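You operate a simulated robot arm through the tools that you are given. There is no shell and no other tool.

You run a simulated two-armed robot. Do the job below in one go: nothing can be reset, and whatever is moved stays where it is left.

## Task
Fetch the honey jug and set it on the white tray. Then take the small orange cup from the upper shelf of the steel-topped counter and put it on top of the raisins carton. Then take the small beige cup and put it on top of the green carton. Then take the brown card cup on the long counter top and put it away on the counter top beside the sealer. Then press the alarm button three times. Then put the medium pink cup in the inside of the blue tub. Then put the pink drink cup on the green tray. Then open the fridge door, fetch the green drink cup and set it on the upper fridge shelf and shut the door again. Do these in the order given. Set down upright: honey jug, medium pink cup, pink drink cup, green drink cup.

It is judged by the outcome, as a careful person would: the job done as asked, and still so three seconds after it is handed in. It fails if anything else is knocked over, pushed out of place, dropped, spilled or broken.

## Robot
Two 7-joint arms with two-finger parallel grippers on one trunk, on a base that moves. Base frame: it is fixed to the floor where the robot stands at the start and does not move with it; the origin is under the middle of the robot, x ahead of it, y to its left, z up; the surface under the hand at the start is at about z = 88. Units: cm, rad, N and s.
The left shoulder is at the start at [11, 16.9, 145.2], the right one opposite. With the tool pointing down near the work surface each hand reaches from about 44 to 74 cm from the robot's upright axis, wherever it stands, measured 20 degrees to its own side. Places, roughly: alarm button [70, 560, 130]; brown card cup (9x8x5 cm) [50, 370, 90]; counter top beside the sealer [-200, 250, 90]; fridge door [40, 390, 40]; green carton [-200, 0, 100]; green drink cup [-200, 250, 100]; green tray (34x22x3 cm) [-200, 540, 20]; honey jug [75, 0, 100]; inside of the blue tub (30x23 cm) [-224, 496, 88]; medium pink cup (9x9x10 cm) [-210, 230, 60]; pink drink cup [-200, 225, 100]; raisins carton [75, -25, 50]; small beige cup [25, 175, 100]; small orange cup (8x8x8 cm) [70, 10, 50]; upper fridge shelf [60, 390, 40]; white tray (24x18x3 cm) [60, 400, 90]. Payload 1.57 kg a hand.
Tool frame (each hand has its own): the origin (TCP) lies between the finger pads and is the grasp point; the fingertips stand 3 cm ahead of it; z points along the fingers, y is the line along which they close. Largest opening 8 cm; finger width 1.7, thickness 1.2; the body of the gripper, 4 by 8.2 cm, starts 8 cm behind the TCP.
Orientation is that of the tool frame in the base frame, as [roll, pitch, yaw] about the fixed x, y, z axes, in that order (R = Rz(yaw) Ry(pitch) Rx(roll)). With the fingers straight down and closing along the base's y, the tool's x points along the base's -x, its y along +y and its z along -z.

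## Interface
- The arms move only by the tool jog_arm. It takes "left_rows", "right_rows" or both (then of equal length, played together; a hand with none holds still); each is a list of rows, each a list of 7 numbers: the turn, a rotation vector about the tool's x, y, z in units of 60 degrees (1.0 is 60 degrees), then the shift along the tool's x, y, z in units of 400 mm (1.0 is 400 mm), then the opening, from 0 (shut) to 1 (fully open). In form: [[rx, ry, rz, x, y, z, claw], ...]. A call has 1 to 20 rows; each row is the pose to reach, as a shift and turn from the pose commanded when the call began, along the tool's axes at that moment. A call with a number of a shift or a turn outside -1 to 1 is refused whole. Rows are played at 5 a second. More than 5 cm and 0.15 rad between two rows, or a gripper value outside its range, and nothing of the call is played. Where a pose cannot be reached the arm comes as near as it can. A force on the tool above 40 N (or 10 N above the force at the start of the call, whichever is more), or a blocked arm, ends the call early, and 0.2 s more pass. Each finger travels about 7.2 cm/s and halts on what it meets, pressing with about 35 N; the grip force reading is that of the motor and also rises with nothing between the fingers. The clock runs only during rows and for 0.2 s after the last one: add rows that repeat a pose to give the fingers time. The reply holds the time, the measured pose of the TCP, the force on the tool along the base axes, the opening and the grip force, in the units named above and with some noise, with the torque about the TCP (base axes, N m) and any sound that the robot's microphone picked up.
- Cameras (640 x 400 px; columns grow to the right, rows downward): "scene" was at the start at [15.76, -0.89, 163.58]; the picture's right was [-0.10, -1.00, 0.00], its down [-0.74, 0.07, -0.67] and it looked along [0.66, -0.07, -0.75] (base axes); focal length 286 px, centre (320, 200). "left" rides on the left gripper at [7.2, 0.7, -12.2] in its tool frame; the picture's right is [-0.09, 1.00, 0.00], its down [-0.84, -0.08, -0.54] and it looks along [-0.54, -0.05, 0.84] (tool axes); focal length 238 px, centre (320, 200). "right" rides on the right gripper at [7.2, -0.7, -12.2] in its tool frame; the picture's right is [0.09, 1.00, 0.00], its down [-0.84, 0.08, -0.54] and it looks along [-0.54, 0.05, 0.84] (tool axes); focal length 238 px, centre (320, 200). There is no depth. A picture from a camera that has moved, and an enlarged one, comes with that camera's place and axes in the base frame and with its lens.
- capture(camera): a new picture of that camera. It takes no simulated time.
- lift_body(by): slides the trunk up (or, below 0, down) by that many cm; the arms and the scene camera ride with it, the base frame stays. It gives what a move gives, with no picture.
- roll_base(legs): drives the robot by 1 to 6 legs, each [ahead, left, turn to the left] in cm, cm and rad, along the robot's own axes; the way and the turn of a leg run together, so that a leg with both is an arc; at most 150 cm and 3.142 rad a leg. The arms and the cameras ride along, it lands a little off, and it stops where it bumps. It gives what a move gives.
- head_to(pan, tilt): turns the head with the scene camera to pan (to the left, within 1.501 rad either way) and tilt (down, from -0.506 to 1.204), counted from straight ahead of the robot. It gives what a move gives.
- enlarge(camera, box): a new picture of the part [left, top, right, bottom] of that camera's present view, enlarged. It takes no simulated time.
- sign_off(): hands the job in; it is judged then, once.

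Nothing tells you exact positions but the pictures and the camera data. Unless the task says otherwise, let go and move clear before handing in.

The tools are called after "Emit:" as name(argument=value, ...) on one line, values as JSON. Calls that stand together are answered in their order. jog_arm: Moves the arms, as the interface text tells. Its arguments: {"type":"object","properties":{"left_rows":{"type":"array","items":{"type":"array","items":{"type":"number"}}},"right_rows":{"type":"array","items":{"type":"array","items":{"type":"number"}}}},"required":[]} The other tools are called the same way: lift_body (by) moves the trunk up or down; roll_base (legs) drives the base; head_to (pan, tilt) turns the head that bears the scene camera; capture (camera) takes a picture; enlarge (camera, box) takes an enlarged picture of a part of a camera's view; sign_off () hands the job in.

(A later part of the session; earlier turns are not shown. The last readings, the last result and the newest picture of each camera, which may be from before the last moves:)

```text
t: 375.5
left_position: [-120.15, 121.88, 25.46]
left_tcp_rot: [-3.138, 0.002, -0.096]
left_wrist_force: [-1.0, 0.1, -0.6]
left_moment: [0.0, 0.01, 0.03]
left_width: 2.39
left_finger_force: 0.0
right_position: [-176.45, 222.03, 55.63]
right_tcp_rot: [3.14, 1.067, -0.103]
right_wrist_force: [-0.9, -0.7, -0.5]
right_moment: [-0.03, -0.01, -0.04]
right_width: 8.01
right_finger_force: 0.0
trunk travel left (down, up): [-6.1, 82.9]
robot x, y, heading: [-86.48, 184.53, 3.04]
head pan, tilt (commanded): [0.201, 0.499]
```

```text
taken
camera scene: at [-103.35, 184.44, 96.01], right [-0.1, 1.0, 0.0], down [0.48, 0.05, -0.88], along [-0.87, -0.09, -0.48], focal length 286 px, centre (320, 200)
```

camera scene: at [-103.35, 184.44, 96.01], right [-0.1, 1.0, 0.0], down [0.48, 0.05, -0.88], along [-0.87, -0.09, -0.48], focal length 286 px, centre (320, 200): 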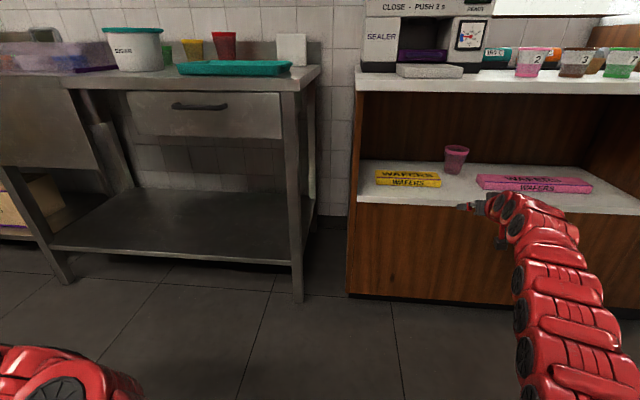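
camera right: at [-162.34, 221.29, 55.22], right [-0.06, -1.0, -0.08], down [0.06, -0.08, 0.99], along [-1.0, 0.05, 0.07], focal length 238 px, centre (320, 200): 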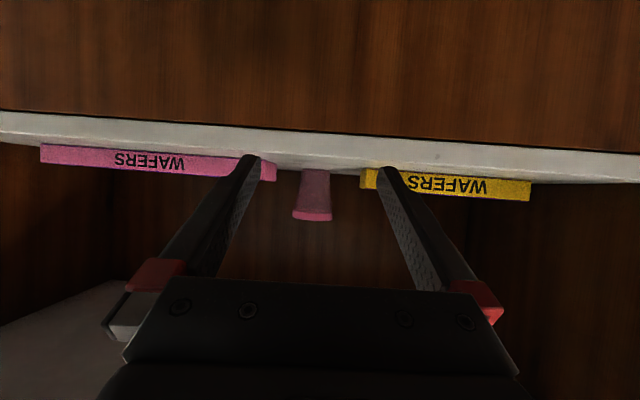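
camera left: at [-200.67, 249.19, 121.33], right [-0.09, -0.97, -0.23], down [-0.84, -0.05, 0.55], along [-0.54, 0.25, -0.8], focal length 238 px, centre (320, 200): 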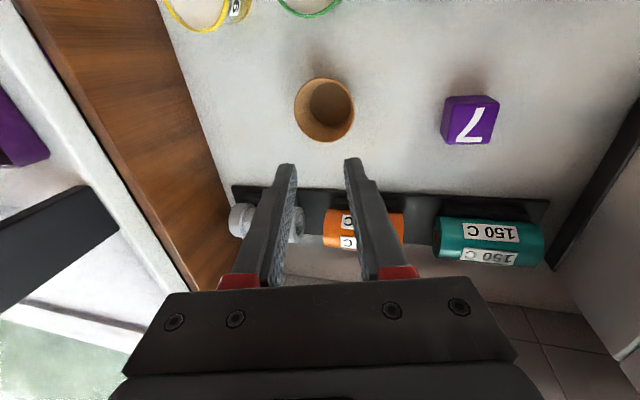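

Aligned with the cup to within 0.3 cm, and the gap looks about 11.5 cm. I'll narrow the fingers for passing between the boxes and move to just in front of them.

Emit:
jog_arm(right_rows=[[0, 0, 0, 0, 0.006, 0, 0.8], [0, 0, 0, 0, 0.006, 0, 0.7]])

Emit:
roll_base(legs=[[13, 0, 0]])

Emit:
capture(camera="right")

```text
t: 376.1
left_position: [-119.99, 121.69, 25.44]
left_tcp_rot: [-3.139, 0.001, -0.095]
left_wrist_force: [0.5, -0.2, 0.2]
left_moment: [-0.02, 0.0, 0.0]
left_width: 2.41
left_finger_force: 0.0
right_position: [-176.37, 221.82, 55.88]
right_tcp_rot: [3.141, 1.067, -0.102]
right_wrist_force: [-0.2, 0.1, -0.2]
right_moment: [0.0, -0.04, -0.03]
right_width: 5.58
right_finger_force: 0.1
trunk travel left (down, up): [-6.1, 82.9]
robot x, y, heading: [-85.87, 184.67, 3.038]
head pan, tilt (commanded): [0.201, 0.499]
```

```text
t: 377.4
left_position: [-132.46, 123.01, 25.43]
left_tcp_rot: [-3.136, 0.0, -0.093]
left_wrist_force: [0.3, 0.0, 0.0]
left_moment: [0.0, 0.01, 0.0]
left_width: 2.42
left_finger_force: 0.1
right_position: [-188.92, 222.87, 55.75]
right_tcp_rot: [3.14, 1.067, -0.102]
right_wrist_force: [-0.7, -0.3, 0.2]
right_moment: [-0.01, -0.04, 0.0]
right_width: 5.6
right_finger_force: 0.1
trunk travel left (down, up): [-6.1, 82.9]
robot x, y, heading: [-98.5, 185.87, 3.043]
head pan, tilt (commanded): [0.201, 0.499]
```

```text
taken
camera right: at [-174.83, 222.17, 55.27], right [-0.06, -1.0, -0.08], down [0.06, -0.08, 0.99], along [-1.0, 0.05, 0.07], focal length 238 px, centre (320, 200)
```

right: 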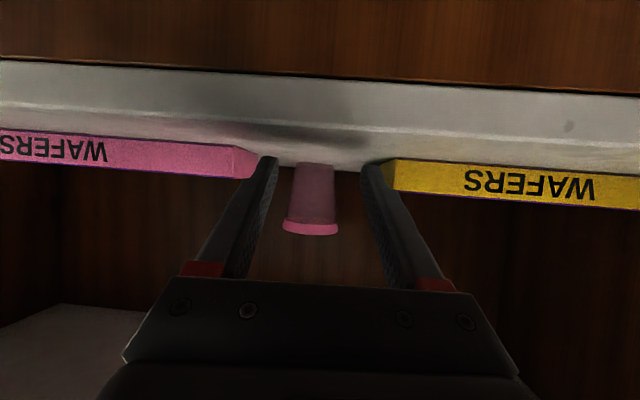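

The gap is about 13 cm and I'm centred. Moving 10 cm further in, between the boxes.

Emit:
roll_base(legs=[[9.5, 0, 0]])

Emit:
jog_arm(right_rows=[[0, 0, 0, 0, 0, 0, 0.9], [0, 0, 0, 0, 0, 0, 1], [0, 0, 0, 0, 0, 0, 1]])

Emit:
capture(camera="right")

```text
t: 378.5
left_position: [-141.55, 123.82, 25.51]
left_tcp_rot: [-3.137, 0.001, -0.091]
left_wrist_force: [-0.3, -0.6, 0.1]
left_moment: [0.02, 0.03, -0.01]
left_width: 2.41
left_finger_force: 0.1
right_position: [-198.3, 223.53, 55.73]
right_tcp_rot: [3.14, 1.067, -0.097]
right_wrist_force: [0.3, 0.1, -0.4]
right_moment: [-0.03, -0.02, 0.03]
right_width: 5.6
right_finger_force: 0.1
trunk travel left (down, up): [-6.1, 82.9]
robot x, y, heading: [-107.81, 186.34, 3.042]
head pan, tilt (commanded): [0.201, 0.499]
```

```text
t: 379.3
left_position: [-141.58, 123.69, 25.5]
left_tcp_rot: [-3.139, 0.002, -0.09]
left_wrist_force: [-0.2, 0.2, 0.0]
left_moment: [-0.01, 0.02, 0.0]
left_width: 2.39
left_finger_force: 0.0
right_position: [-198.46, 223.58, 55.6]
right_tcp_rot: [3.139, 1.067, -0.098]
right_wrist_force: [0.4, 0.1, -0.3]
right_moment: [0.02, -0.02, -0.01]
right_width: 8.0
right_finger_force: 0.0
trunk travel left (down, up): [-6.1, 82.9]
robot x, y, heading: [-108.08, 186.85, 3.05]
head pan, tilt (commanded): [0.201, 0.499]
```

```text
taken
camera right: at [-184.33, 222.82, 55.27], right [-0.05, -1.0, -0.08], down [0.06, -0.08, 0.99], along [-1.0, 0.05, 0.07], focal length 238 px, centre (320, 200)
```

right: 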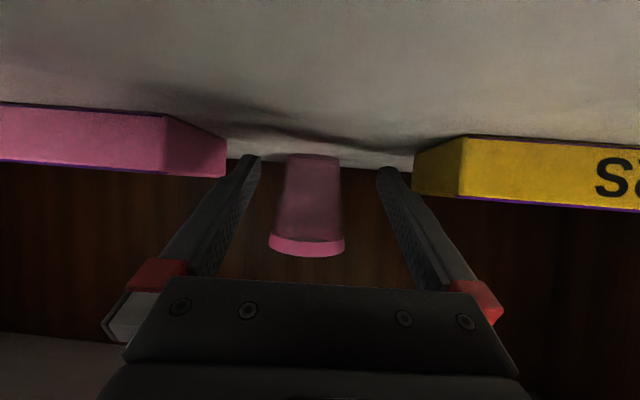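

Emit:
jog_arm(right_rows=[[0, 0, 0, 0, -0.01, 0, 1], [0, 0, 0, 0, -0.01, 0, 1]])

Emit:
roll_base(legs=[[5, 0, 0]])

Emit:
capture(camera="right")

```text
t: 379.9
left_position: [-141.45, 123.8, 25.36]
left_tcp_rot: [-3.14, 0.001, -0.092]
left_wrist_force: [0.6, 0.4, -0.1]
left_moment: [0.01, 0.01, -0.02]
left_width: 2.41
left_finger_force: 0.1
right_position: [-198.41, 223.98, 55.74]
right_tcp_rot: [3.141, 1.066, -0.098]
right_wrist_force: [0.0, -0.3, -0.5]
right_moment: [0.02, 0.01, 0.01]
right_width: 8.01
right_finger_force: 0.1
trunk travel left (down, up): [-6.1, 82.9]
robot x, y, heading: [-108.19, 186.7, 3.047]
head pan, tilt (commanded): [0.201, 0.499]
```

```text
t: 380.8
left_position: [-146.4, 124.25, 25.52]
left_tcp_rot: [-3.136, 0.002, -0.088]
left_wrist_force: [-0.4, 0.5, -0.1]
left_moment: [-0.02, 0.02, 0.02]
left_width: 2.41
left_finger_force: 0.1
right_position: [-203.31, 224.24, 55.65]
right_tcp_rot: [3.138, 1.065, -0.097]
right_wrist_force: [-1.3, 0.5, -0.3]
right_moment: [0.07, 0.0, 0.0]
right_width: 8.01
right_finger_force: 0.1
trunk travel left (down, up): [-6.1, 82.9]
robot x, y, heading: [-113.14, 187.25, 3.043]
head pan, tilt (commanded): [0.201, 0.499]
```

```text
taken
camera right: at [-189.36, 223.64, 55.24], right [-0.05, -1.0, -0.08], down [0.06, -0.08, 0.99], along [-1.0, 0.05, 0.07], focal length 238 px, centre (320, 200)
```

right: 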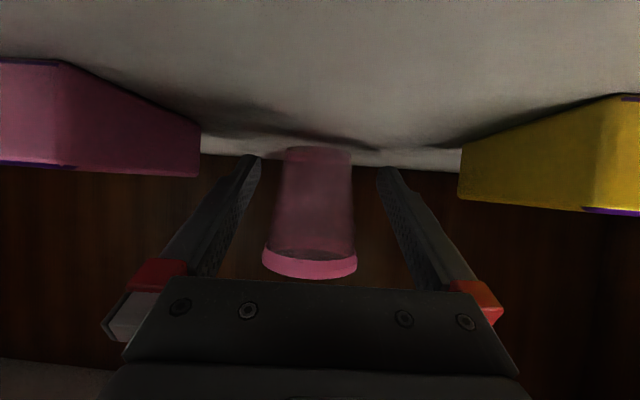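

Emit:
jog_arm(right_rows=[[0, 0, 0, 0, -0.009, 0, 1], [0, 0, 0, 0, -0.009, 0, 1]])

Emit:
roll_base(legs=[[5, 0, 0]])

Emit:
capture(camera="right")

```text
t: 381.4
left_position: [-146.51, 124.26, 25.45]
left_tcp_rot: [-3.138, 0.001, -0.089]
left_wrist_force: [1.3, 0.9, 0.3]
left_moment: [0.01, 0.01, 0.0]
left_width: 2.39
left_finger_force: 0.1
right_position: [-203.33, 224.71, 55.69]
right_tcp_rot: [3.14, 1.067, -0.097]
right_wrist_force: [1.0, -0.6, 0.1]
right_moment: [0.02, -0.04, 0.04]
right_width: 8.02
right_finger_force: 0.0
trunk travel left (down, up): [-6.1, 82.9]
robot x, y, heading: [-112.85, 187.11, 3.043]
head pan, tilt (commanded): [0.201, 0.499]
```

```text
t: 382.4
left_position: [-151.52, 124.78, 25.54]
left_tcp_rot: [-3.137, 0.0, -0.089]
left_wrist_force: [-0.1, 0.3, 0.0]
left_moment: [0.01, 0.0, 0.01]
left_width: 2.4
left_finger_force: 0.0
right_position: [-208.35, 225.2, 55.74]
right_tcp_rot: [3.138, 1.066, -0.096]
right_wrist_force: [0.1, 0.0, 0.0]
right_moment: [0.0, -0.01, -0.01]
right_width: 7.99
right_finger_force: 0.1
trunk travel left (down, up): [-6.1, 82.9]
robot x, y, heading: [-117.92, 187.8, 3.05]
head pan, tilt (commanded): [0.201, 0.499]
```

```text
taken
camera right: at [-194.32, 224.49, 55.21], right [-0.05, -1.0, -0.08], down [0.06, -0.08, 0.99], along [-1.0, 0.05, 0.07], focal length 238 px, centre (320, 200)
```

right: 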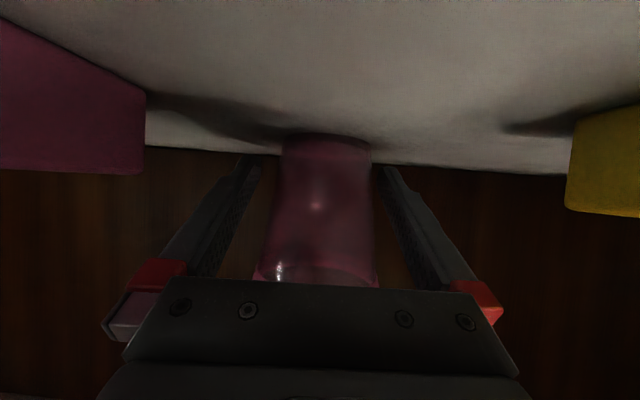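

Cup is between the fingers; it's about 2 cm further in. Small step, then close.

Emit:
roll_base(legs=[[1.8, 0, 0]])

Emit:
jog_arm(right_rows=[[0, 0, 0, 0, 0, 0, 0.9], [0, 0, 0, 0, 0, 0, 0.7], [0, 0, 0, 0, 0, 0, 0.5], [0, 0, 0, 0, 0, 0, 0.5]])

Emit:
capture(camera="right")

```text
t: 383.1
left_position: [-153.31, 124.96, 25.46]
left_tcp_rot: [-3.139, 0.001, -0.089]
left_wrist_force: [-0.9, 0.5, 0.6]
left_moment: [0.01, 0.0, -0.02]
left_width: 2.4
left_finger_force: 0.0
right_position: [-210.23, 225.25, 55.74]
right_tcp_rot: [3.14, 1.066, -0.095]
right_wrist_force: [0.5, 0.2, 0.0]
right_moment: [0.0, -0.01, 0.02]
right_width: 8.0
right_finger_force: 0.0
trunk travel left (down, up): [-6.1, 82.9]
robot x, y, heading: [-119.93, 187.82, 3.051]
head pan, tilt (commanded): [0.201, 0.499]
```

```text
t: 384.1
left_position: [-153.28, 124.85, 25.48]
left_tcp_rot: [-3.137, 0.002, -0.089]
left_wrist_force: [0.2, 1.1, 0.1]
left_moment: [-0.02, -0.03, 0.01]
left_width: 2.42
left_finger_force: 0.1
right_position: [-210.15, 225.33, 55.74]
right_tcp_rot: [3.14, 1.067, -0.097]
right_wrist_force: [0.0, 0.8, 0.8]
right_moment: [0.0, -0.01, 0.03]
right_width: 6.53
right_finger_force: 35.1
trunk travel left (down, up): [-6.1, 82.9]
robot x, y, heading: [-119.88, 187.27, 3.044]
head pan, tilt (commanded): [0.201, 0.499]
```

```text
taken
camera right: at [-196.13, 224.64, 55.25], right [-0.05, -1.0, -0.08], down [0.06, -0.08, 0.99], along [-1.0, 0.05, 0.07], focal length 238 px, centre (320, 200)
```

right: 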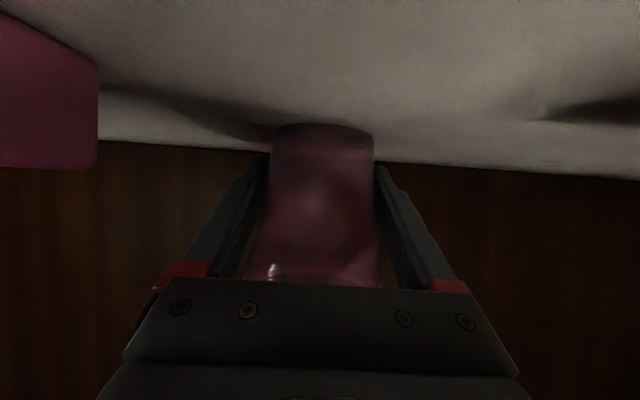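

Gripped at 6.53 cm. I'll lift 6 cm, back straight out and check.

Emit:
lift_body(by=6)

Emit:
roll_base(legs=[[-58, 0, 0]])

Emit:
capture(camera="right")

Emit:
capture(camera="scene")

```text
t: 385.1
left_position: [-153.27, 124.86, 31.54]
left_tcp_rot: [-3.139, 0.001, -0.089]
left_wrist_force: [0.0, -0.7, -0.9]
left_moment: [-0.02, -0.01, 0.02]
left_width: 2.44
left_finger_force: 0.0
right_position: [-210.21, 225.31, 61.77]
right_tcp_rot: [3.14, 1.065, -0.097]
right_wrist_force: [-0.4, 0.2, -1.1]
right_moment: [-0.01, -0.02, 0.01]
right_width: 6.51
right_finger_force: 34.9
trunk travel left (down, up): [-12.1, 76.9]
robot x, y, heading: [-119.72, 188.08, 3.045]
head pan, tilt (commanded): [0.201, 0.499]
```

```text
t: 388.5
left_position: [-95.89, 119.37, 31.37]
left_tcp_rot: [-3.138, 0.003, -0.103]
left_wrist_force: [0.8, 0.5, 0.2]
left_moment: [0.0, -0.01, -0.03]
left_width: 2.42
left_finger_force: 0.1
right_position: [-151.41, 220.45, 61.76]
right_tcp_rot: [3.14, 1.066, -0.111]
right_wrist_force: [0.1, 0.8, -1.2]
right_moment: [-0.05, -0.03, 0.0]
right_width: 6.55
right_finger_force: 34.9
trunk travel left (down, up): [-12.1, 76.9]
robot x, y, heading: [-61.63, 181.74, 3.029]
head pan, tilt (commanded): [0.201, 0.499]
```

```text
taken
camera right: at [-137.41, 219.65, 61.24], right [-0.06, -0.99, -0.08], down [0.06, -0.08, 0.99], along [-1.0, 0.06, 0.07], focal length 238 px, centre (320, 200)
```

right: 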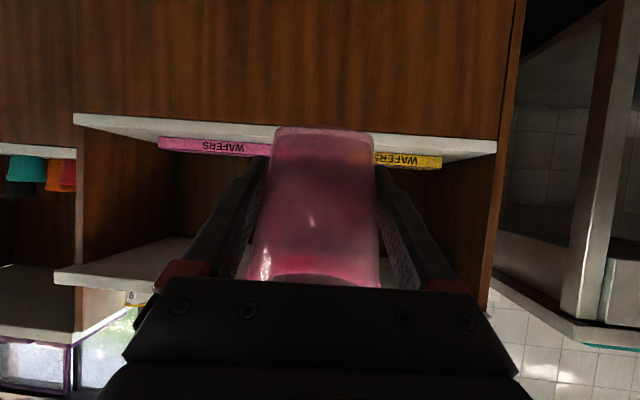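

```text
taken
camera scene: at [-78.74, 181.89, 102.01], right [-0.09, 1.0, 0.0], down [0.48, 0.04, -0.88], along [-0.87, -0.08, -0.48], focal length 286 px, centre (320, 200)
```

scene: 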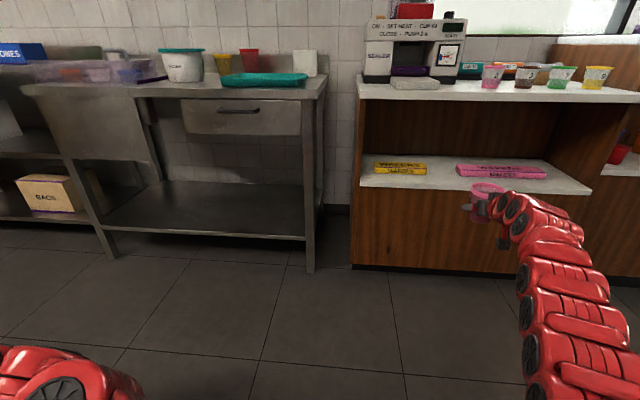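

The cup is held upright and the boxes are undisturbed. I'll raise it and slide right along the aisle toward the blue tub.

Emit:
lift_body(by=40)

Emit:
roll_base(legs=[[0, -100, 0.08], [0, -100, 0], [0, -70, 0]])

Emit:
head_to(pan=-0.1, tilt=0.5)

Emit:
capture(camera="scene")

```text
t: 392.3
left_position: [-95.91, 119.34, 71.34]
left_tcp_rot: [-3.138, 0.001, -0.103]
left_wrist_force: [-0.6, -0.1, 0.8]
left_moment: [0.02, -0.02, -0.01]
left_width: 2.41
left_finger_force: 0.1
right_position: [-151.37, 220.52, 101.7]
right_tcp_rot: [3.138, 1.068, -0.11]
right_wrist_force: [-0.7, -0.5, -0.9]
right_moment: [-0.03, 0.03, 0.0]
right_width: 6.51
right_finger_force: 35.1
trunk travel left (down, up): [-52.1, 36.9]
robot x, y, heading: [-61.58, 182.04, 3.038]
head pan, tilt (commanded): [0.201, 0.499]
```

```text
t: 405.8
left_position: [-76.9, 387.45, 71.47]
left_tcp_rot: [-3.138, 0.003, -0.02]
left_wrist_force: [0.2, -0.1, 0.4]
left_moment: [0.01, 0.0, 0.01]
left_width: 2.43
left_finger_force: 0.2
right_position: [-140.7, 483.84, 101.71]
right_tcp_rot: [3.138, 1.068, -0.028]
right_wrist_force: [0.6, 0.4, 0.1]
right_moment: [0.03, 0.01, 0.02]
right_width: 6.51
right_finger_force: 35.1
trunk travel left (down, up): [-52.1, 36.9]
robot x, y, heading: [-47.97, 452.94, 3.115]
head pan, tilt (commanded): [0.201, 0.499]
```

```text
t: 406.6
left_position: [-76.82, 387.58, 71.5]
left_tcp_rot: [-3.138, 0.004, -0.019]
left_wrist_force: [0.0, 0.2, 0.5]
left_moment: [-0.02, -0.02, 0.0]
left_width: 2.4
left_finger_force: 0.0
right_position: [-140.68, 483.79, 101.65]
right_tcp_rot: [3.14, 1.069, -0.028]
right_wrist_force: [0.7, 0.4, -0.8]
right_moment: [0.03, -0.01, 0.01]
right_width: 6.5
right_finger_force: 35.0
trunk travel left (down, up): [-52.1, 36.9]
robot x, y, heading: [-47.95, 452.96, 3.117]
head pan, tilt (commanded): [-0.099, 0.499]
```

```text
taken
camera scene: at [-65.11, 454.0, 142.01], right [0.12, 0.99, 0.0], down [0.48, -0.06, -0.88], along [-0.87, 0.11, -0.48], focal length 286 px, centre (320, 200)
```

scene: 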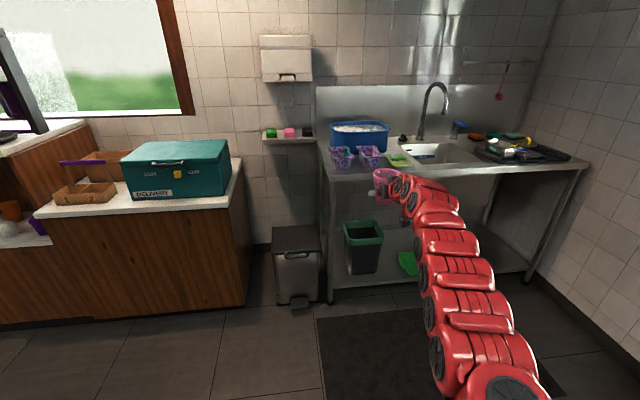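

Emit:
enlarge(camera="scene", box=[310, 90, 450, 190])

Emit:
enlarge(camera="scene", box=[310, 180, 600, 320])

```text
4.00 times, centred on (380, 140) of scene
camera zoom: at [-65.11, 454.0, 142.01], right [0.12, 0.99, 0.0], down [0.48, -0.06, -0.88], along [-0.87, 0.11, -0.48], focal length 1145 px, centre (80, 440)
```

zoom: 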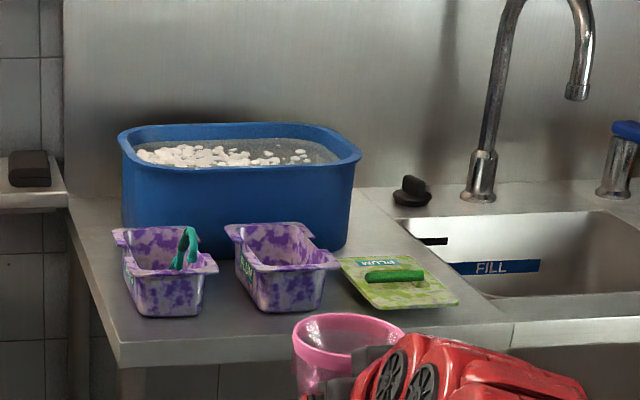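

```text
2.21 times, centred on (455, 250) of scene
camera zoom: at [-65.11, 454.0, 142.01], right [0.12, 0.99, 0.0], down [0.48, -0.06, -0.88], along [-0.87, 0.11, -0.48], focal length 632 px, centre (22, 90)
```

zoom: 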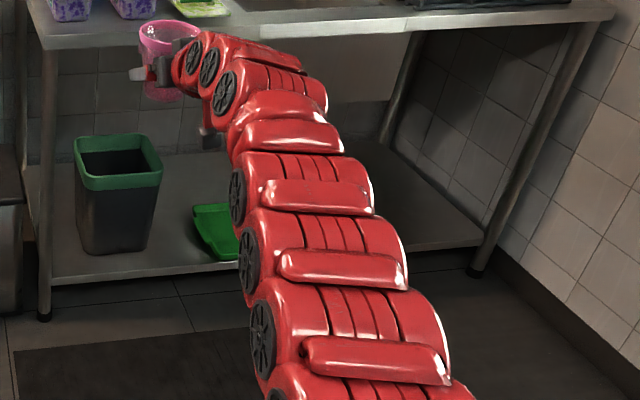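

The tub is full of suds and its walls are taller than my tilted hand could clear. I'll hand the cup over in mid-air to the left hand, pointing down and pinching the rim, so it can be lowered straight in. First I'll bring the cup to the centre, lower.

Emit:
jog_arm(right_rows=[[0, 0, 0, 0.081, 0.072, -0.03, 0.5], [0, 0, 0, 0.162, 0.144, -0.06, 0.5], [0, 0, 0, 0.243, 0.216, -0.09, 0.5], [0, 0, 0, 0.324, 0.2875, -0.1215, 0.5], [0, 0, 0, 0.405, 0.36, -0.152, 0.5], [0, 0, 0, 0.486, 0.432, -0.182, 0.5], [0, 0, 0, 0.567, 0.503, -0.2125, 0.5], [0, 0, 0, 0.647, 0.575, -0.243, 0.5]])

Emit:
head_to(pan=0.0, tilt=0.75)

Emit:
capture(camera="scene")

```text
t: 408.4
left_position: [-76.9, 387.61, 71.41]
left_tcp_rot: [-3.138, 0.001, -0.021]
left_wrist_force: [-0.2, 0.0, 0.2]
left_moment: [-0.03, 0.02, 0.0]
left_width: 2.41
left_finger_force: 0.1
right_position: [-120.11, 459.85, 83.67]
right_tcp_rot: [3.14, 1.068, -0.029]
right_wrist_force: [0.2, 0.3, 0.0]
right_moment: [0.01, 0.01, 0.0]
right_width: 6.45
right_finger_force: 34.5
trunk travel left (down, up): [-52.1, 36.9]
robot x, y, heading: [-48.14, 452.58, 3.113]
head pan, tilt (commanded): [-0.099, 0.499]
```

```text
t: 409.1
left_position: [-77.0, 387.65, 71.44]
left_tcp_rot: [-3.138, 0.002, -0.019]
left_wrist_force: [0.0, -0.9, 0.1]
left_moment: [-0.01, 0.01, 0.01]
left_width: 2.44
left_finger_force: 0.0
right_position: [-120.18, 459.89, 83.75]
right_tcp_rot: [3.138, 1.067, -0.027]
right_wrist_force: [0.3, 1.3, 0.3]
right_moment: [-0.02, 0.02, -0.02]
right_width: 6.46
right_finger_force: 34.8
trunk travel left (down, up): [-52.1, 36.9]
robot x, y, heading: [-47.52, 452.99, 3.114]
head pan, tilt (commanded): [0.0, 0.75]
```

```text
taken
camera scene: at [-64.36, 453.09, 139.82], right [0.03, 1.0, 0.0], down [0.68, -0.02, -0.73], along [-0.73, 0.02, -0.68], focal length 286 px, centre (320, 200)
```

scene: 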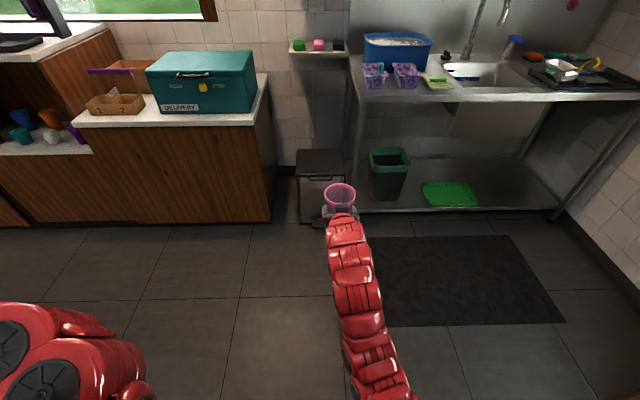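

Emit:
jog_arm(left_rows=[[0, 0, 0, -0.075, -0.0636, -0.0545, 0.45], [0, 0, 0, -0.15, -0.127, -0.109, 0.45], [0, 0, 0, -0.225, -0.191, -0.1636, 0.45], [0, 0, 0, -0.3, -0.2545, -0.218, 0.45], [0, 0, 0, -0.375, -0.318, -0.2727, 0.45], [0, 0, 0, -0.45, -0.382, -0.327, 0.45], [0, 0, 0, -0.525, -0.4455, -0.382, 0.45], [0, 0, 0, -0.6, -0.509, -0.436, 0.45], [0, 0, 0, -0.675, -0.573, -0.491, 0.45], [0, 0, 0, -0.75, -0.636, -0.5455, 0.45], [0, 0, 0, -0.825, -0.7, -0.6, 0.45]])

Emit:
capture(camera="left")

```text
t: 411.5
left_position: [-109.4, 416.05, 95.07]
left_tcp_rot: [-3.138, 0.002, -0.017]
left_wrist_force: [-0.1, 0.3, -1.2]
left_moment: [0.02, -0.01, -0.02]
left_width: 3.59
left_finger_force: 0.0
left hand out of reach, approached as far as the arm can: row 1, 2, 3, 4, 5, 6, 7, 8, 9, 11
right_position: [-120.26, 459.66, 83.53]
right_tcp_rot: [-3.138, 1.065, -0.022]
right_wrist_force: [0.3, 0.1, 0.3]
right_moment: [0.02, 0.0, -0.02]
right_width: 6.47
right_finger_force: 35.3
trunk travel left (down, up): [-52.1, 36.9]
robot x, y, heading: [-48.09, 452.96, 3.117]
head pan, tilt (commanded): [0.0, 0.75]
```

```text
taken
camera left: at [-102.18, 415.39, 107.29], right [-0.11, -0.99, 0.0], down [-0.83, 0.09, 0.54], along [-0.54, 0.06, -0.84], focal length 238 px, centre (320, 200)
```

left: 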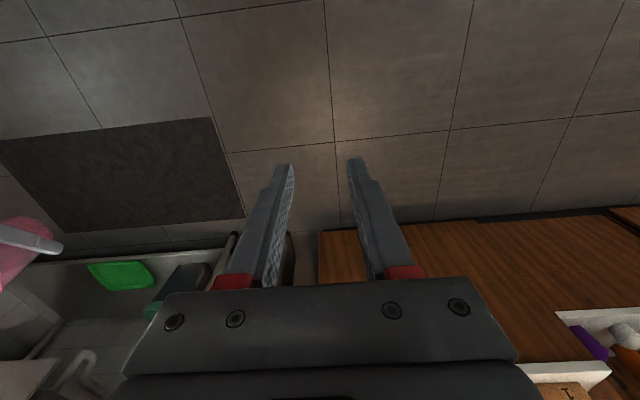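

Emit:
jog_arm(left_rows=[[0, 0, 0, -0.031, -0.109, -0.01, 0.45], [0.015, 0, 0, -0.063, -0.218, -0.025, 0.45], [0.03, 0, 0, -0.095, -0.327, -0.035, 0.45], [0.045, 0, 0, -0.127, -0.436, -0.04, 0.45], [0.06, 0, 0, -0.159, -0.545, -0.04, 0.45], [0.08, 0, 0, -0.191, -0.654, -0.04, 0.45], [0.1, 0, 0, -0.223, -0.763, -0.04, 0.45], [0.12, 0, 0, -0.255, -0.872, -0.04, 0.45], [0.138, 0, 0, -0.287, -0.978, -0.04, 0.45]])

Emit:
capture(camera="left")

Emit:
capture(camera="scene")

```text
t: 413.5
left_position: [-118.18, 451.45, 96.23]
left_tcp_rot: [-3.007, 0.002, -0.018]
left_wrist_force: [-0.1, -0.9, -0.3]
left_moment: [0.04, -0.03, 0.01]
left_width: 3.61
left_finger_force: 0.2
left hand out of reach, approached as far as the arm can: row 1, 2, 3, 4, 5, 6, 8, 9
right_position: [-120.21, 459.88, 83.71]
right_tcp_rot: [3.141, 1.067, -0.026]
right_wrist_force: [-0.4, 0.3, -0.7]
right_moment: [0.0, -0.02, 0.04]
right_width: 6.45
right_finger_force: 35.2
trunk travel left (down, up): [-52.1, 36.9]
robot x, y, heading: [-48.04, 452.68, 3.115]
head pan, tilt (commanded): [0.0, 0.75]
```

```text
taken
camera left: at [-111.01, 449.0, 108.26], right [-0.11, -0.98, -0.13], down [-0.84, 0.02, 0.55], along [-0.54, 0.17, -0.83], focal length 238 px, centre (320, 200)
```

left: 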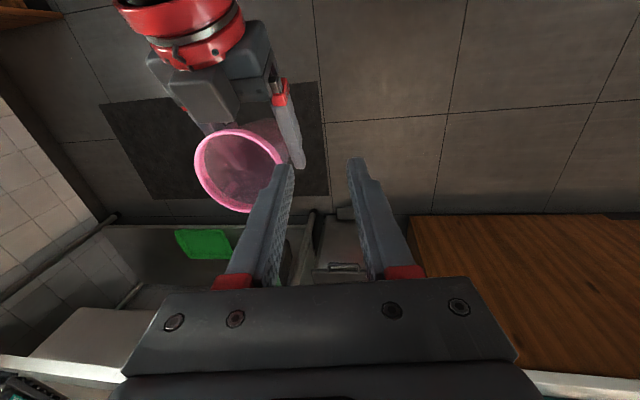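

```text
taken
camera scene: at [-64.35, 453.02, 139.81], right [0.03, 1.0, 0.0], down [0.68, -0.02, -0.73], along [-0.73, 0.02, -0.68], focal length 286 px, centre (320, 200)
```

scene: 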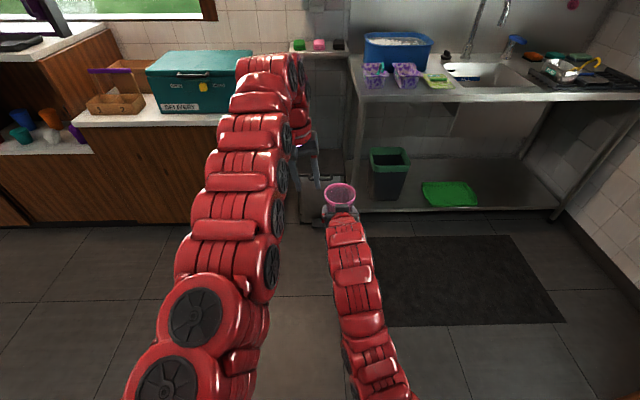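

The left hand is near its reach limit at this height. I'll lower both hands together and bring the cup slightly left so the left fingers hover over its rim.

Emit:
jog_arm(left_rows=[[0, 0, 0, 0, 0.023, 0.042, 0.45], [0, 0, 0, 0, 0.046, 0.085, 0.45], [0, 0, 0, 0, 0.069, 0.127, 0.45], [0, 0, 0, 0, 0.092, 0.169, 0.45], [0, 0, 0, 0, 0.092, 0.169, 0.45]], right_rows=[[0, 0, 0, 0.038, 0.019, 0.021, 0.5], [0, 0, 0, 0.0765, 0.0375, 0.0425, 0.5], [0, 0, 0, 0.115, 0.056, 0.064, 0.5], [0, 0, 0, 0.153, 0.075, 0.085, 0.5], [0, 0, 0, 0.153, 0.075, 0.085, 0.5]])

Emit:
capture(camera="left")

```text
t: 414.7
left_position: [-118.34, 448.69, 89.16]
left_tcp_rot: [-2.993, 0.002, -0.021]
left_wrist_force: [0.2, -0.6, 0.8]
left_moment: [-0.05, 0.02, -0.01]
left_width: 3.59
left_finger_force: 0.1
right_position: [-120.23, 457.18, 76.85]
right_tcp_rot: [3.14, 1.067, -0.03]
right_wrist_force: [0.4, 0.5, 0.1]
right_moment: [0.02, 0.01, -0.04]
right_width: 6.48
right_finger_force: 34.8
trunk travel left (down, up): [-52.1, 36.9]
robot x, y, heading: [-47.95, 452.74, 3.115]
head pan, tilt (commanded): [0.0, 0.75]
```

```text
taken
camera left: at [-111.04, 446.14, 101.09], right [-0.11, -0.98, -0.15], down [-0.84, 0.01, 0.55], along [-0.54, 0.18, -0.82], focal length 238 px, centre (320, 200)
```

left: 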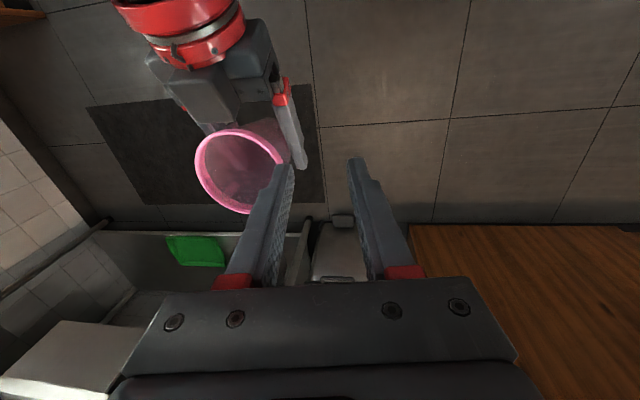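

Emit:
jog_arm(left_rows=[[0, 0, 0, -0.025, -0.05, 0.007, 0.45], [0, 0, 0, -0.05, -0.1, 0.0135, 0.45], [0, 0, 0, -0.05, -0.1, 0.0135, 0.45]])

Emit:
capture(camera="left")

```text
t: 415.5
left_position: [-119.63, 451.8, 89.08]
left_tcp_rot: [-2.993, 0.003, -0.021]
left_wrist_force: [0.5, -0.9, -0.4]
left_moment: [-0.02, -0.01, 0.02]
left_width: 3.61
left_finger_force: 0.0
left hand out of reach, approached as far as the arm can: row 2, 3
right_position: [-120.29, 457.05, 76.92]
right_tcp_rot: [3.14, 1.067, -0.028]
right_wrist_force: [0.2, -0.4, -0.3]
right_moment: [0.03, 0.03, -0.02]
right_width: 6.43
right_finger_force: 35.1
trunk travel left (down, up): [-52.1, 36.9]
robot x, y, heading: [-48.13, 452.65, 3.113]
head pan, tilt (commanded): [0.0, 0.75]
```

```text
taken
camera left: at [-112.5, 449.25, 101.14], right [-0.11, -0.98, -0.15], down [-0.84, 0.01, 0.55], along [-0.54, 0.18, -0.82], focal length 238 px, centre (320, 200)
```

left: 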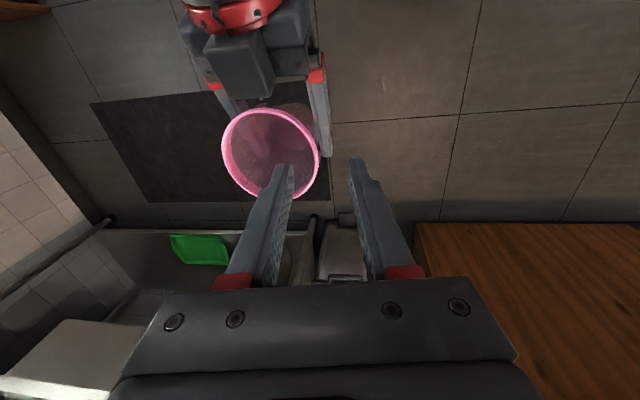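

The rim's left wall lines up with the fingers. Lowering onto it, one finger inside.

Emit:
jog_arm(left_rows=[[0, 0, 0, -0.004, -0.002, 0.05, 0.45], [0, 0, 0, -0.0075, -0.004, 0.1, 0.45], [0, 0, 0, -0.0075, -0.0055, 0.15, 0.45], [0, 0, 0, -0.0075, -0.0055, 0.15, 0.45]])

Emit:
capture(camera="left")

```text
t: 416.5
left_position: [-119.51, 453.24, 83.24]
left_tcp_rot: [-2.993, 0.001, -0.02]
left_wrist_force: [0.8, 0.4, -0.3]
left_moment: [0.03, 0.02, 0.04]
left_width: 3.59
left_finger_force: 0.1
left hand out of reach, approached as far as the arm can: row 2, 3, 4
right_position: [-120.1, 457.08, 76.85]
right_tcp_rot: [3.14, 1.065, -0.029]
right_wrist_force: [0.8, -0.2, -0.9]
right_moment: [-0.01, -0.02, -0.04]
right_width: 6.46
right_finger_force: 35.0
trunk travel left (down, up): [-52.1, 36.9]
robot x, y, heading: [-48.39, 452.97, 3.115]
head pan, tilt (commanded): [0.0, 0.75]
```

```text
taken
camera left: at [-112.25, 450.75, 95.27], right [-0.11, -0.98, -0.15], down [-0.84, 0.01, 0.55], along [-0.54, 0.18, -0.82], focal length 238 px, centre (320, 200)
```

left: 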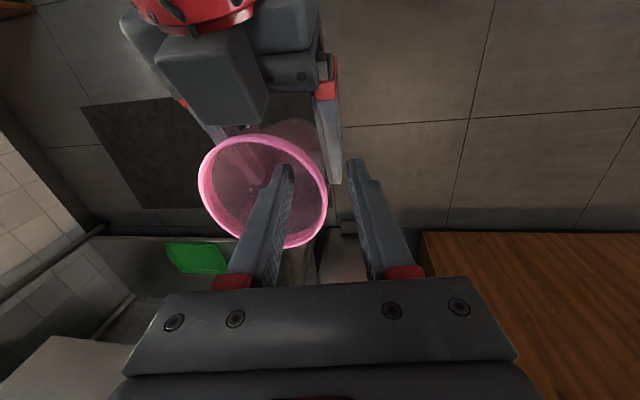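

Emit:
jog_arm(left_rows=[[0, 0, 0, 0, 0.003, 0.02, 0.45], [0, 0, 0, 0, 0.003, 0.02, 0.2], [0, 0, 0, 0, 0.003, 0.02, 0], [0, 0, 0, 0, 0.003, 0.02, 0], [0, 0, 0, 0, 0.003, 0.02, 0]])

Emit:
capture(camera="left")

```text
t: 417.7
left_position: [-119.4, 453.31, 82.68]
left_tcp_rot: [-2.993, 0.005, -0.02]
left_wrist_force: [-4.7, 11.0, 0.7]
left_moment: [-0.11, -0.05, 0.29]
left_width: 0.49
left_finger_force: 25.6
right_position: [-120.17, 457.02, 76.89]
right_tcp_rot: [3.138, 1.067, -0.027]
right_wrist_force: [4.9, -12.8, -0.2]
right_moment: [0.76, 0.31, -0.17]
right_width: 6.4
right_finger_force: 35.0
trunk travel left (down, up): [-52.1, 36.9]
robot x, y, heading: [-47.63, 452.62, 3.115]
head pan, tilt (commanded): [0.0, 0.75]
```

```text
taken
camera left: at [-112.29, 450.81, 94.48], right [-0.11, -0.98, -0.15], down [-0.84, 0.01, 0.55], along [-0.54, 0.19, -0.82], focal length 238 px, centre (320, 200)
```

left: 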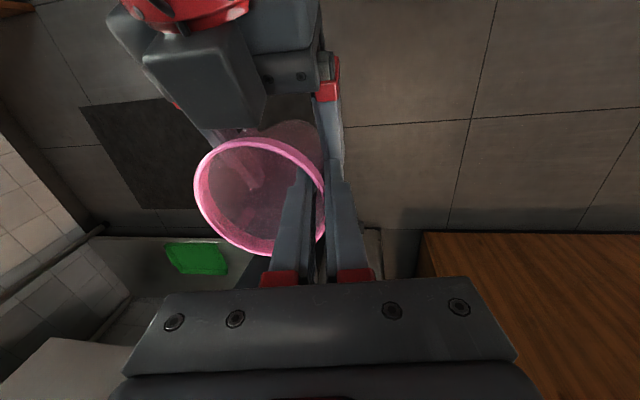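

The left hand has the wall. Now I'll open the right hand and withdraw it straight back.

Emit:
jog_arm(right_rows=[[0, 0, 0, 0, 0, 0, 0.85], [0, 0, 0, 0, 0, 0, 1], [0, 0, 0, 0, 0, 0, 1], [0, 0, 0, 0, 0, 0, 1]])

Emit:
capture(camera="left")

Emit:
capture(camera="right")

```text
t: 418.7
left_position: [-119.51, 453.27, 82.52]
left_tcp_rot: [-2.994, 0.002, -0.021]
left_wrist_force: [-0.3, 0.1, 0.9]
left_moment: [-0.01, -0.02, 0.0]
left_width: 0.39
left_finger_force: 24.6
right_position: [-120.12, 457.15, 76.92]
right_tcp_rot: [3.14, 1.068, -0.028]
right_wrist_force: [0.2, -1.0, -0.1]
right_moment: [0.0, 0.01, -0.02]
right_width: 8.0
right_finger_force: 0.0
trunk travel left (down, up): [-52.1, 36.9]
robot x, y, heading: [-47.87, 452.75, 3.116]
head pan, tilt (commanded): [0.0, 0.75]
```

```text
taken
camera left: at [-112.29, 450.72, 94.47], right [-0.11, -0.98, -0.15], down [-0.84, 0.01, 0.55], along [-0.54, 0.18, -0.82], focal length 238 px, centre (320, 200)
```

left: 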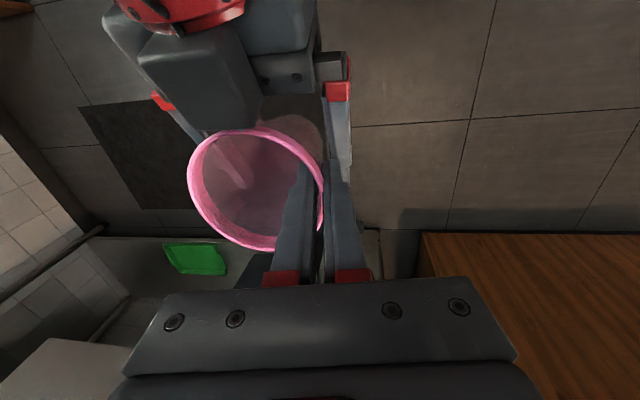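

```text
taken
camera right: at [-106.12, 457.39, 76.42], right [0.02, -1.0, -0.08], down [0.07, -0.08, 0.99], along [-1.0, -0.02, 0.07], focal length 238 px, centre (320, 200)
```

right: 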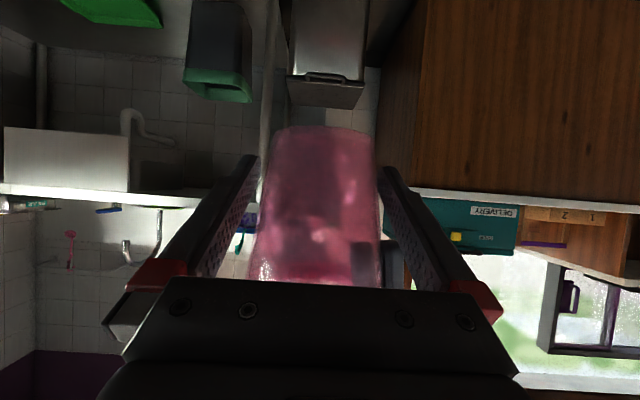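

Emit:
jog_arm(right_rows=[[0, 0, 0, 0.045, 0, -0.082, 1], [0, 0, 0, 0.09, 0, -0.164, 1], [0, 0, 0, 0.136, 0, -0.246, 1], [0, 0, 0, 0.16, -0.05, -0.29, 1], [0, 0, 0, 0.16, -0.15, -0.29, 0.8], [0, 0, 0, 0.16, -0.25, -0.29, 0.6], [0, 0, 0, 0.16, -0.35, -0.29, 0.5], [0, 0, 0, 0.16, -0.45, -0.29, 0.5]])

Emit:
capture(camera="left")

Emit:
capture(camera="scene")

```text
t: 420.5
left_position: [-119.62, 453.26, 82.49]
left_tcp_rot: [-2.994, 0.001, -0.022]
left_wrist_force: [0.0, -0.3, 0.3]
left_moment: [0.0, -0.02, -0.04]
left_width: 0.35
left_finger_force: 24.9
right_position: [-106.91, 475.1, 76.69]
right_tcp_rot: [3.14, 1.067, -0.029]
right_wrist_force: [-0.4, -0.9, 0.3]
right_moment: [0.01, 0.0, 0.03]
right_width: 4.03
right_finger_force: 0.1
trunk travel left (down, up): [-52.1, 36.9]
robot x, y, heading: [-48.4, 452.75, 3.118]
head pan, tilt (commanded): [0.0, 0.75]
```

```text
taken
camera left: at [-112.29, 450.76, 94.47], right [-0.11, -0.98, -0.15], down [-0.84, 0.01, 0.55], along [-0.54, 0.18, -0.82], focal length 238 px, centre (320, 200)
```

left: 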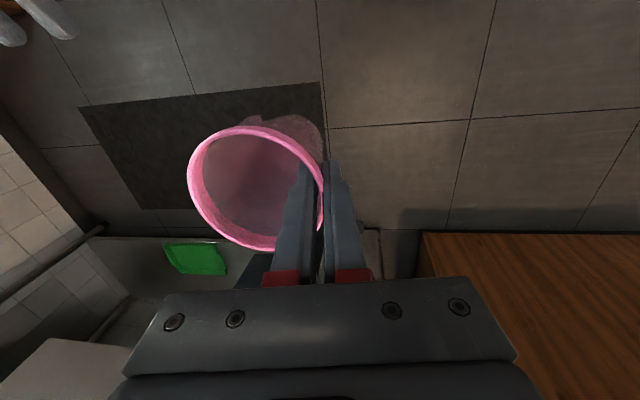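

```text
taken
camera scene: at [-64.37, 453.15, 139.81], right [0.03, 1.0, 0.0], down [0.68, -0.02, -0.73], along [-0.73, 0.02, -0.68], focal length 286 px, centre (320, 200)
```

scene: 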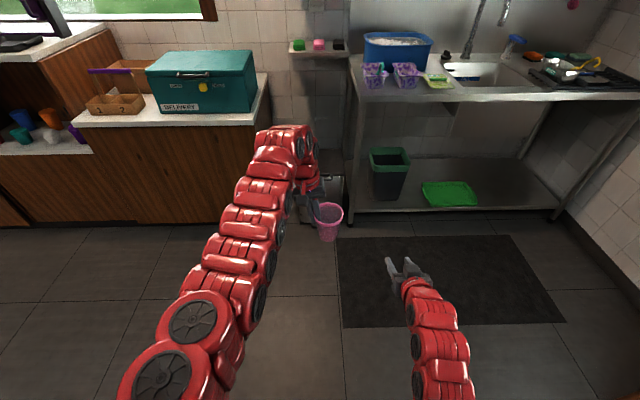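

Handover succeeded. Raising the trunk to look into the tub.

Emit:
lift_body(by=34)

Emit:
head_to(pan=-0.25, tilt=0.55)

Emit:
capture(camera="scene")

Emit:
enlarge(camera="scene", box=[280, 120, 420, 220])

```text
t: 423.9
left_position: [-119.52, 453.33, 116.53]
left_tcp_rot: [-2.992, 0.003, -0.02]
left_wrist_force: [0.3, -0.1, -0.7]
left_moment: [-0.02, -0.01, 0.0]
left_width: 0.36
left_finger_force: 24.8
right_position: [-106.81, 475.07, 110.76]
right_tcp_rot: [3.138, 1.067, -0.029]
right_wrist_force: [0.0, -0.4, -0.3]
right_moment: [-0.01, 0.01, 0.0]
right_width: 4.02
right_finger_force: 0.0
trunk travel left (down, up): [-86.1, 2.9]
robot x, y, heading: [-48.07, 452.57, 3.12]
head pan, tilt (commanded): [0.0, 0.75]
```

```text
t: 424.6
left_position: [-119.52, 453.25, 116.54]
left_tcp_rot: [-2.993, 0.002, -0.021]
left_wrist_force: [-0.3, 0.8, -1.0]
left_moment: [-0.04, 0.03, -0.01]
left_width: 0.4
left_finger_force: 24.1
right_position: [-107.05, 475.1, 110.76]
right_tcp_rot: [3.139, 1.069, -0.029]
right_wrist_force: [0.3, -0.1, -0.8]
right_moment: [0.01, -0.02, 0.02]
right_width: 3.99
right_finger_force: 0.1
trunk travel left (down, up): [-86.1, 2.9]
robot x, y, heading: [-47.78, 453.01, 3.115]
head pan, tilt (commanded): [-0.25, 0.55]
```

```text
taken
camera scene: at [-64.72, 455.33, 175.55], right [0.27, 0.96, 0.0], down [0.5, -0.14, -0.85], along [-0.82, 0.23, -0.52], focal length 286 px, centre (320, 200)
```

scene: 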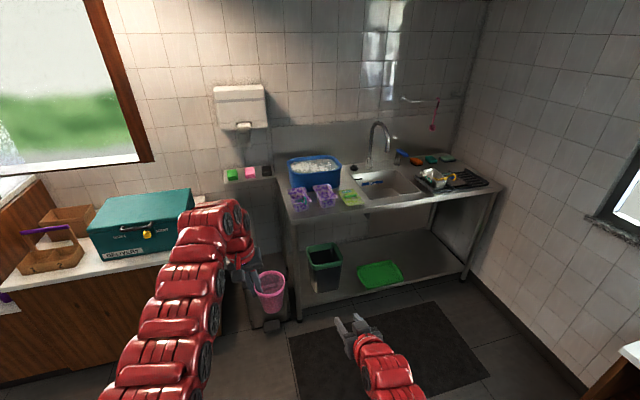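

```text
4.00 times, centred on (350, 170) of scene
camera zoom: at [-64.72, 455.33, 175.55], right [0.27, 0.96, 0.0], down [0.5, -0.14, -0.85], along [-0.82, 0.23, -0.52], focal length 1145 px, centre (200, 320)
```

zoom: 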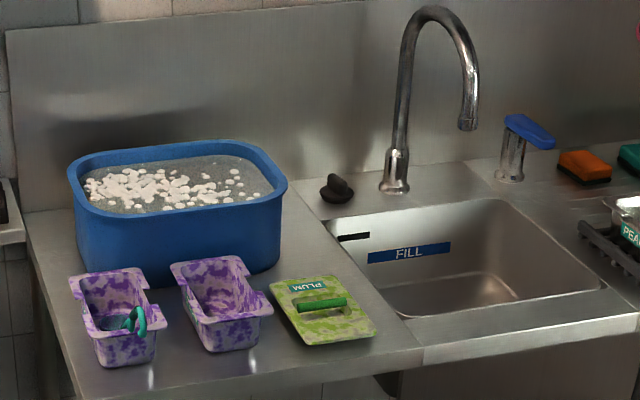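

The tub is centred near (-224, 496). I'll move the right hand well aside, then drive up so the cup hangs over the tub.

Emit:
jog_arm(right_rows=[[0, 0, 0, 0.0325, -0.089, -0.059, 0.3], [0, 0, 0, 0.065, -0.177, -0.118, 0.3], [0, 0, 0, 0.0975, -0.266, -0.177, 0.3], [0, 0, 0, 0.13, -0.3545, -0.2355, 0.3], [0, 0, 0, 0.162, -0.443, -0.2945, 0.3], [0, 0, 0, 0.195, -0.532, -0.353, 0.3], [0, 0, 0, 0.227, -0.62, -0.412, 0.3], [0, 0, 0, 0.26, -0.709, -0.471, 0.3], [0, 0, 0, 0.292, -0.798, -0.53, 0.3], [0, 0, 0, 0.325, -0.886, -0.589, 0.3], [0, 0, 0, 0.357, -0.975, -0.648, 0.3]])

Emit:
roll_base(legs=[[60, -38, 0.02]])

Emit:
head_to(pan=-0.05, tilt=0.65)

Emit:
capture(camera="scene")

Emit:
capture(camera="left")

```text
t: 427.0
left_position: [-119.51, 453.39, 116.48]
left_tcp_rot: [-2.995, 0.003, -0.02]
left_wrist_force: [0.3, 0.2, -0.5]
left_moment: [-0.02, 0.0, -0.02]
left_width: 0.38
left_finger_force: 24.8
right_position: [-75.99, 513.39, 110.35]
right_tcp_rot: [3.139, 1.066, -0.026]
right_wrist_force: [0.3, 0.5, 0.2]
right_moment: [-0.02, 0.02, -0.01]
right_width: 2.4
right_finger_force: 0.1
right hand out of reach, approached as far as the arm can: row 2, 3
trunk travel left (down, up): [-86.1, 2.9]
robot x, y, heading: [-48.01, 453.35, 3.113]
head pan, tilt (commanded): [-0.25, 0.55]
```

```text
t: 430.9
left_position: [-178.4, 490.48, 116.54]
left_tcp_rot: [-2.994, 0.001, -0.004]
left_wrist_force: [0.4, -1.2, -0.9]
left_moment: [-0.04, -0.03, -0.02]
left_width: 0.36
left_finger_force: 23.8
right_position: [-136.13, 551.32, 110.44]
right_tcp_rot: [3.139, 1.067, -0.011]
right_wrist_force: [0.1, -0.8, -0.3]
right_moment: [-0.01, -0.03, 0.01]
right_width: 2.42
right_finger_force: 0.1
trunk travel left (down, up): [-86.1, 2.9]
robot x, y, heading: [-107.37, 491.35, 3.131]
head pan, tilt (commanded): [-0.25, 0.55]
```

```text
t: 431.6
left_position: [-178.54, 490.51, 116.45]
left_tcp_rot: [-2.993, 0.003, -0.004]
left_wrist_force: [0.3, -0.1, -0.3]
left_moment: [0.02, 0.02, 0.0]
left_width: 0.35
left_finger_force: 24.4
right_position: [-136.18, 551.44, 110.37]
right_tcp_rot: [3.141, 1.067, -0.011]
right_wrist_force: [-0.6, 0.3, 0.6]
right_moment: [-0.01, 0.0, 0.0]
right_width: 2.4
right_finger_force: 0.0
trunk travel left (down, up): [-86.1, 2.9]
robot x, y, heading: [-106.91, 491.33, 3.13]
head pan, tilt (commanded): [-0.051, 0.649]
```

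```text
taken
camera scene: at [-123.73, 491.8, 174.67], right [0.06, 1.0, 0.0], down [0.6, -0.04, -0.8], along [-0.8, 0.05, -0.6], focal length 286 px, centre (320, 200)
```

scene: 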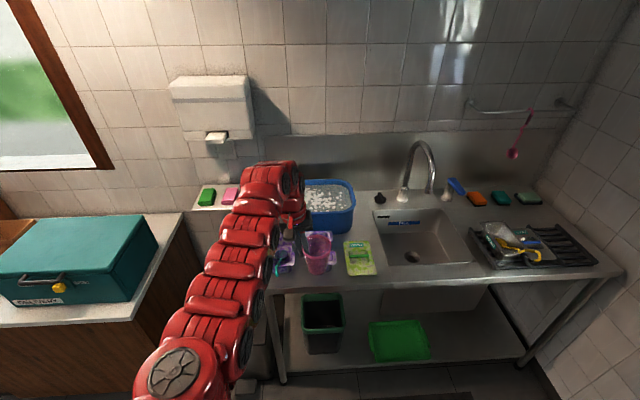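

```text
taken
camera left: at [-171.21, 488.13, 128.45], right [-0.1, -0.98, -0.15], down [-0.84, 0.0, 0.55], along [-0.54, 0.17, -0.82], focal length 238 px, centre (320, 200)
```

left: 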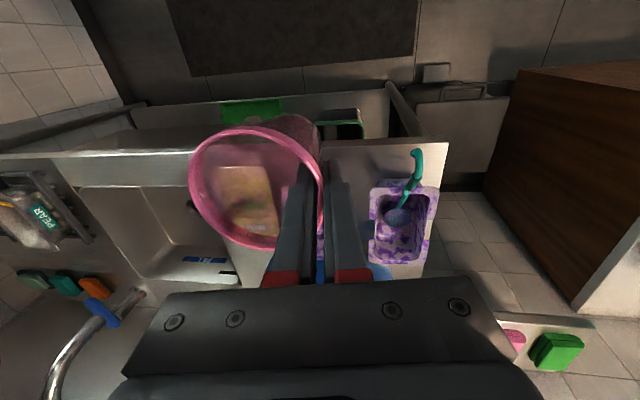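

Emit:
enlarge(camera="scene", box=[250, 160, 420, 290])

```text
3.08 times, centred on (335, 225) of scene
camera zoom: at [-123.73, 491.8, 174.67], right [0.06, 1.0, 0.0], down [0.6, -0.04, -0.8], along [-0.8, 0.05, -0.6], focal length 881 px, centre (274, 123)
```

zoom: 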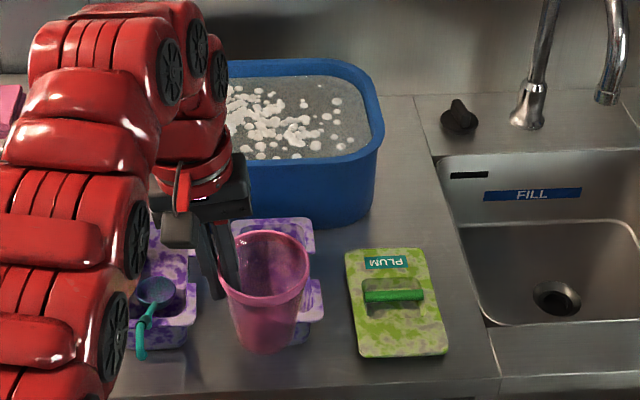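

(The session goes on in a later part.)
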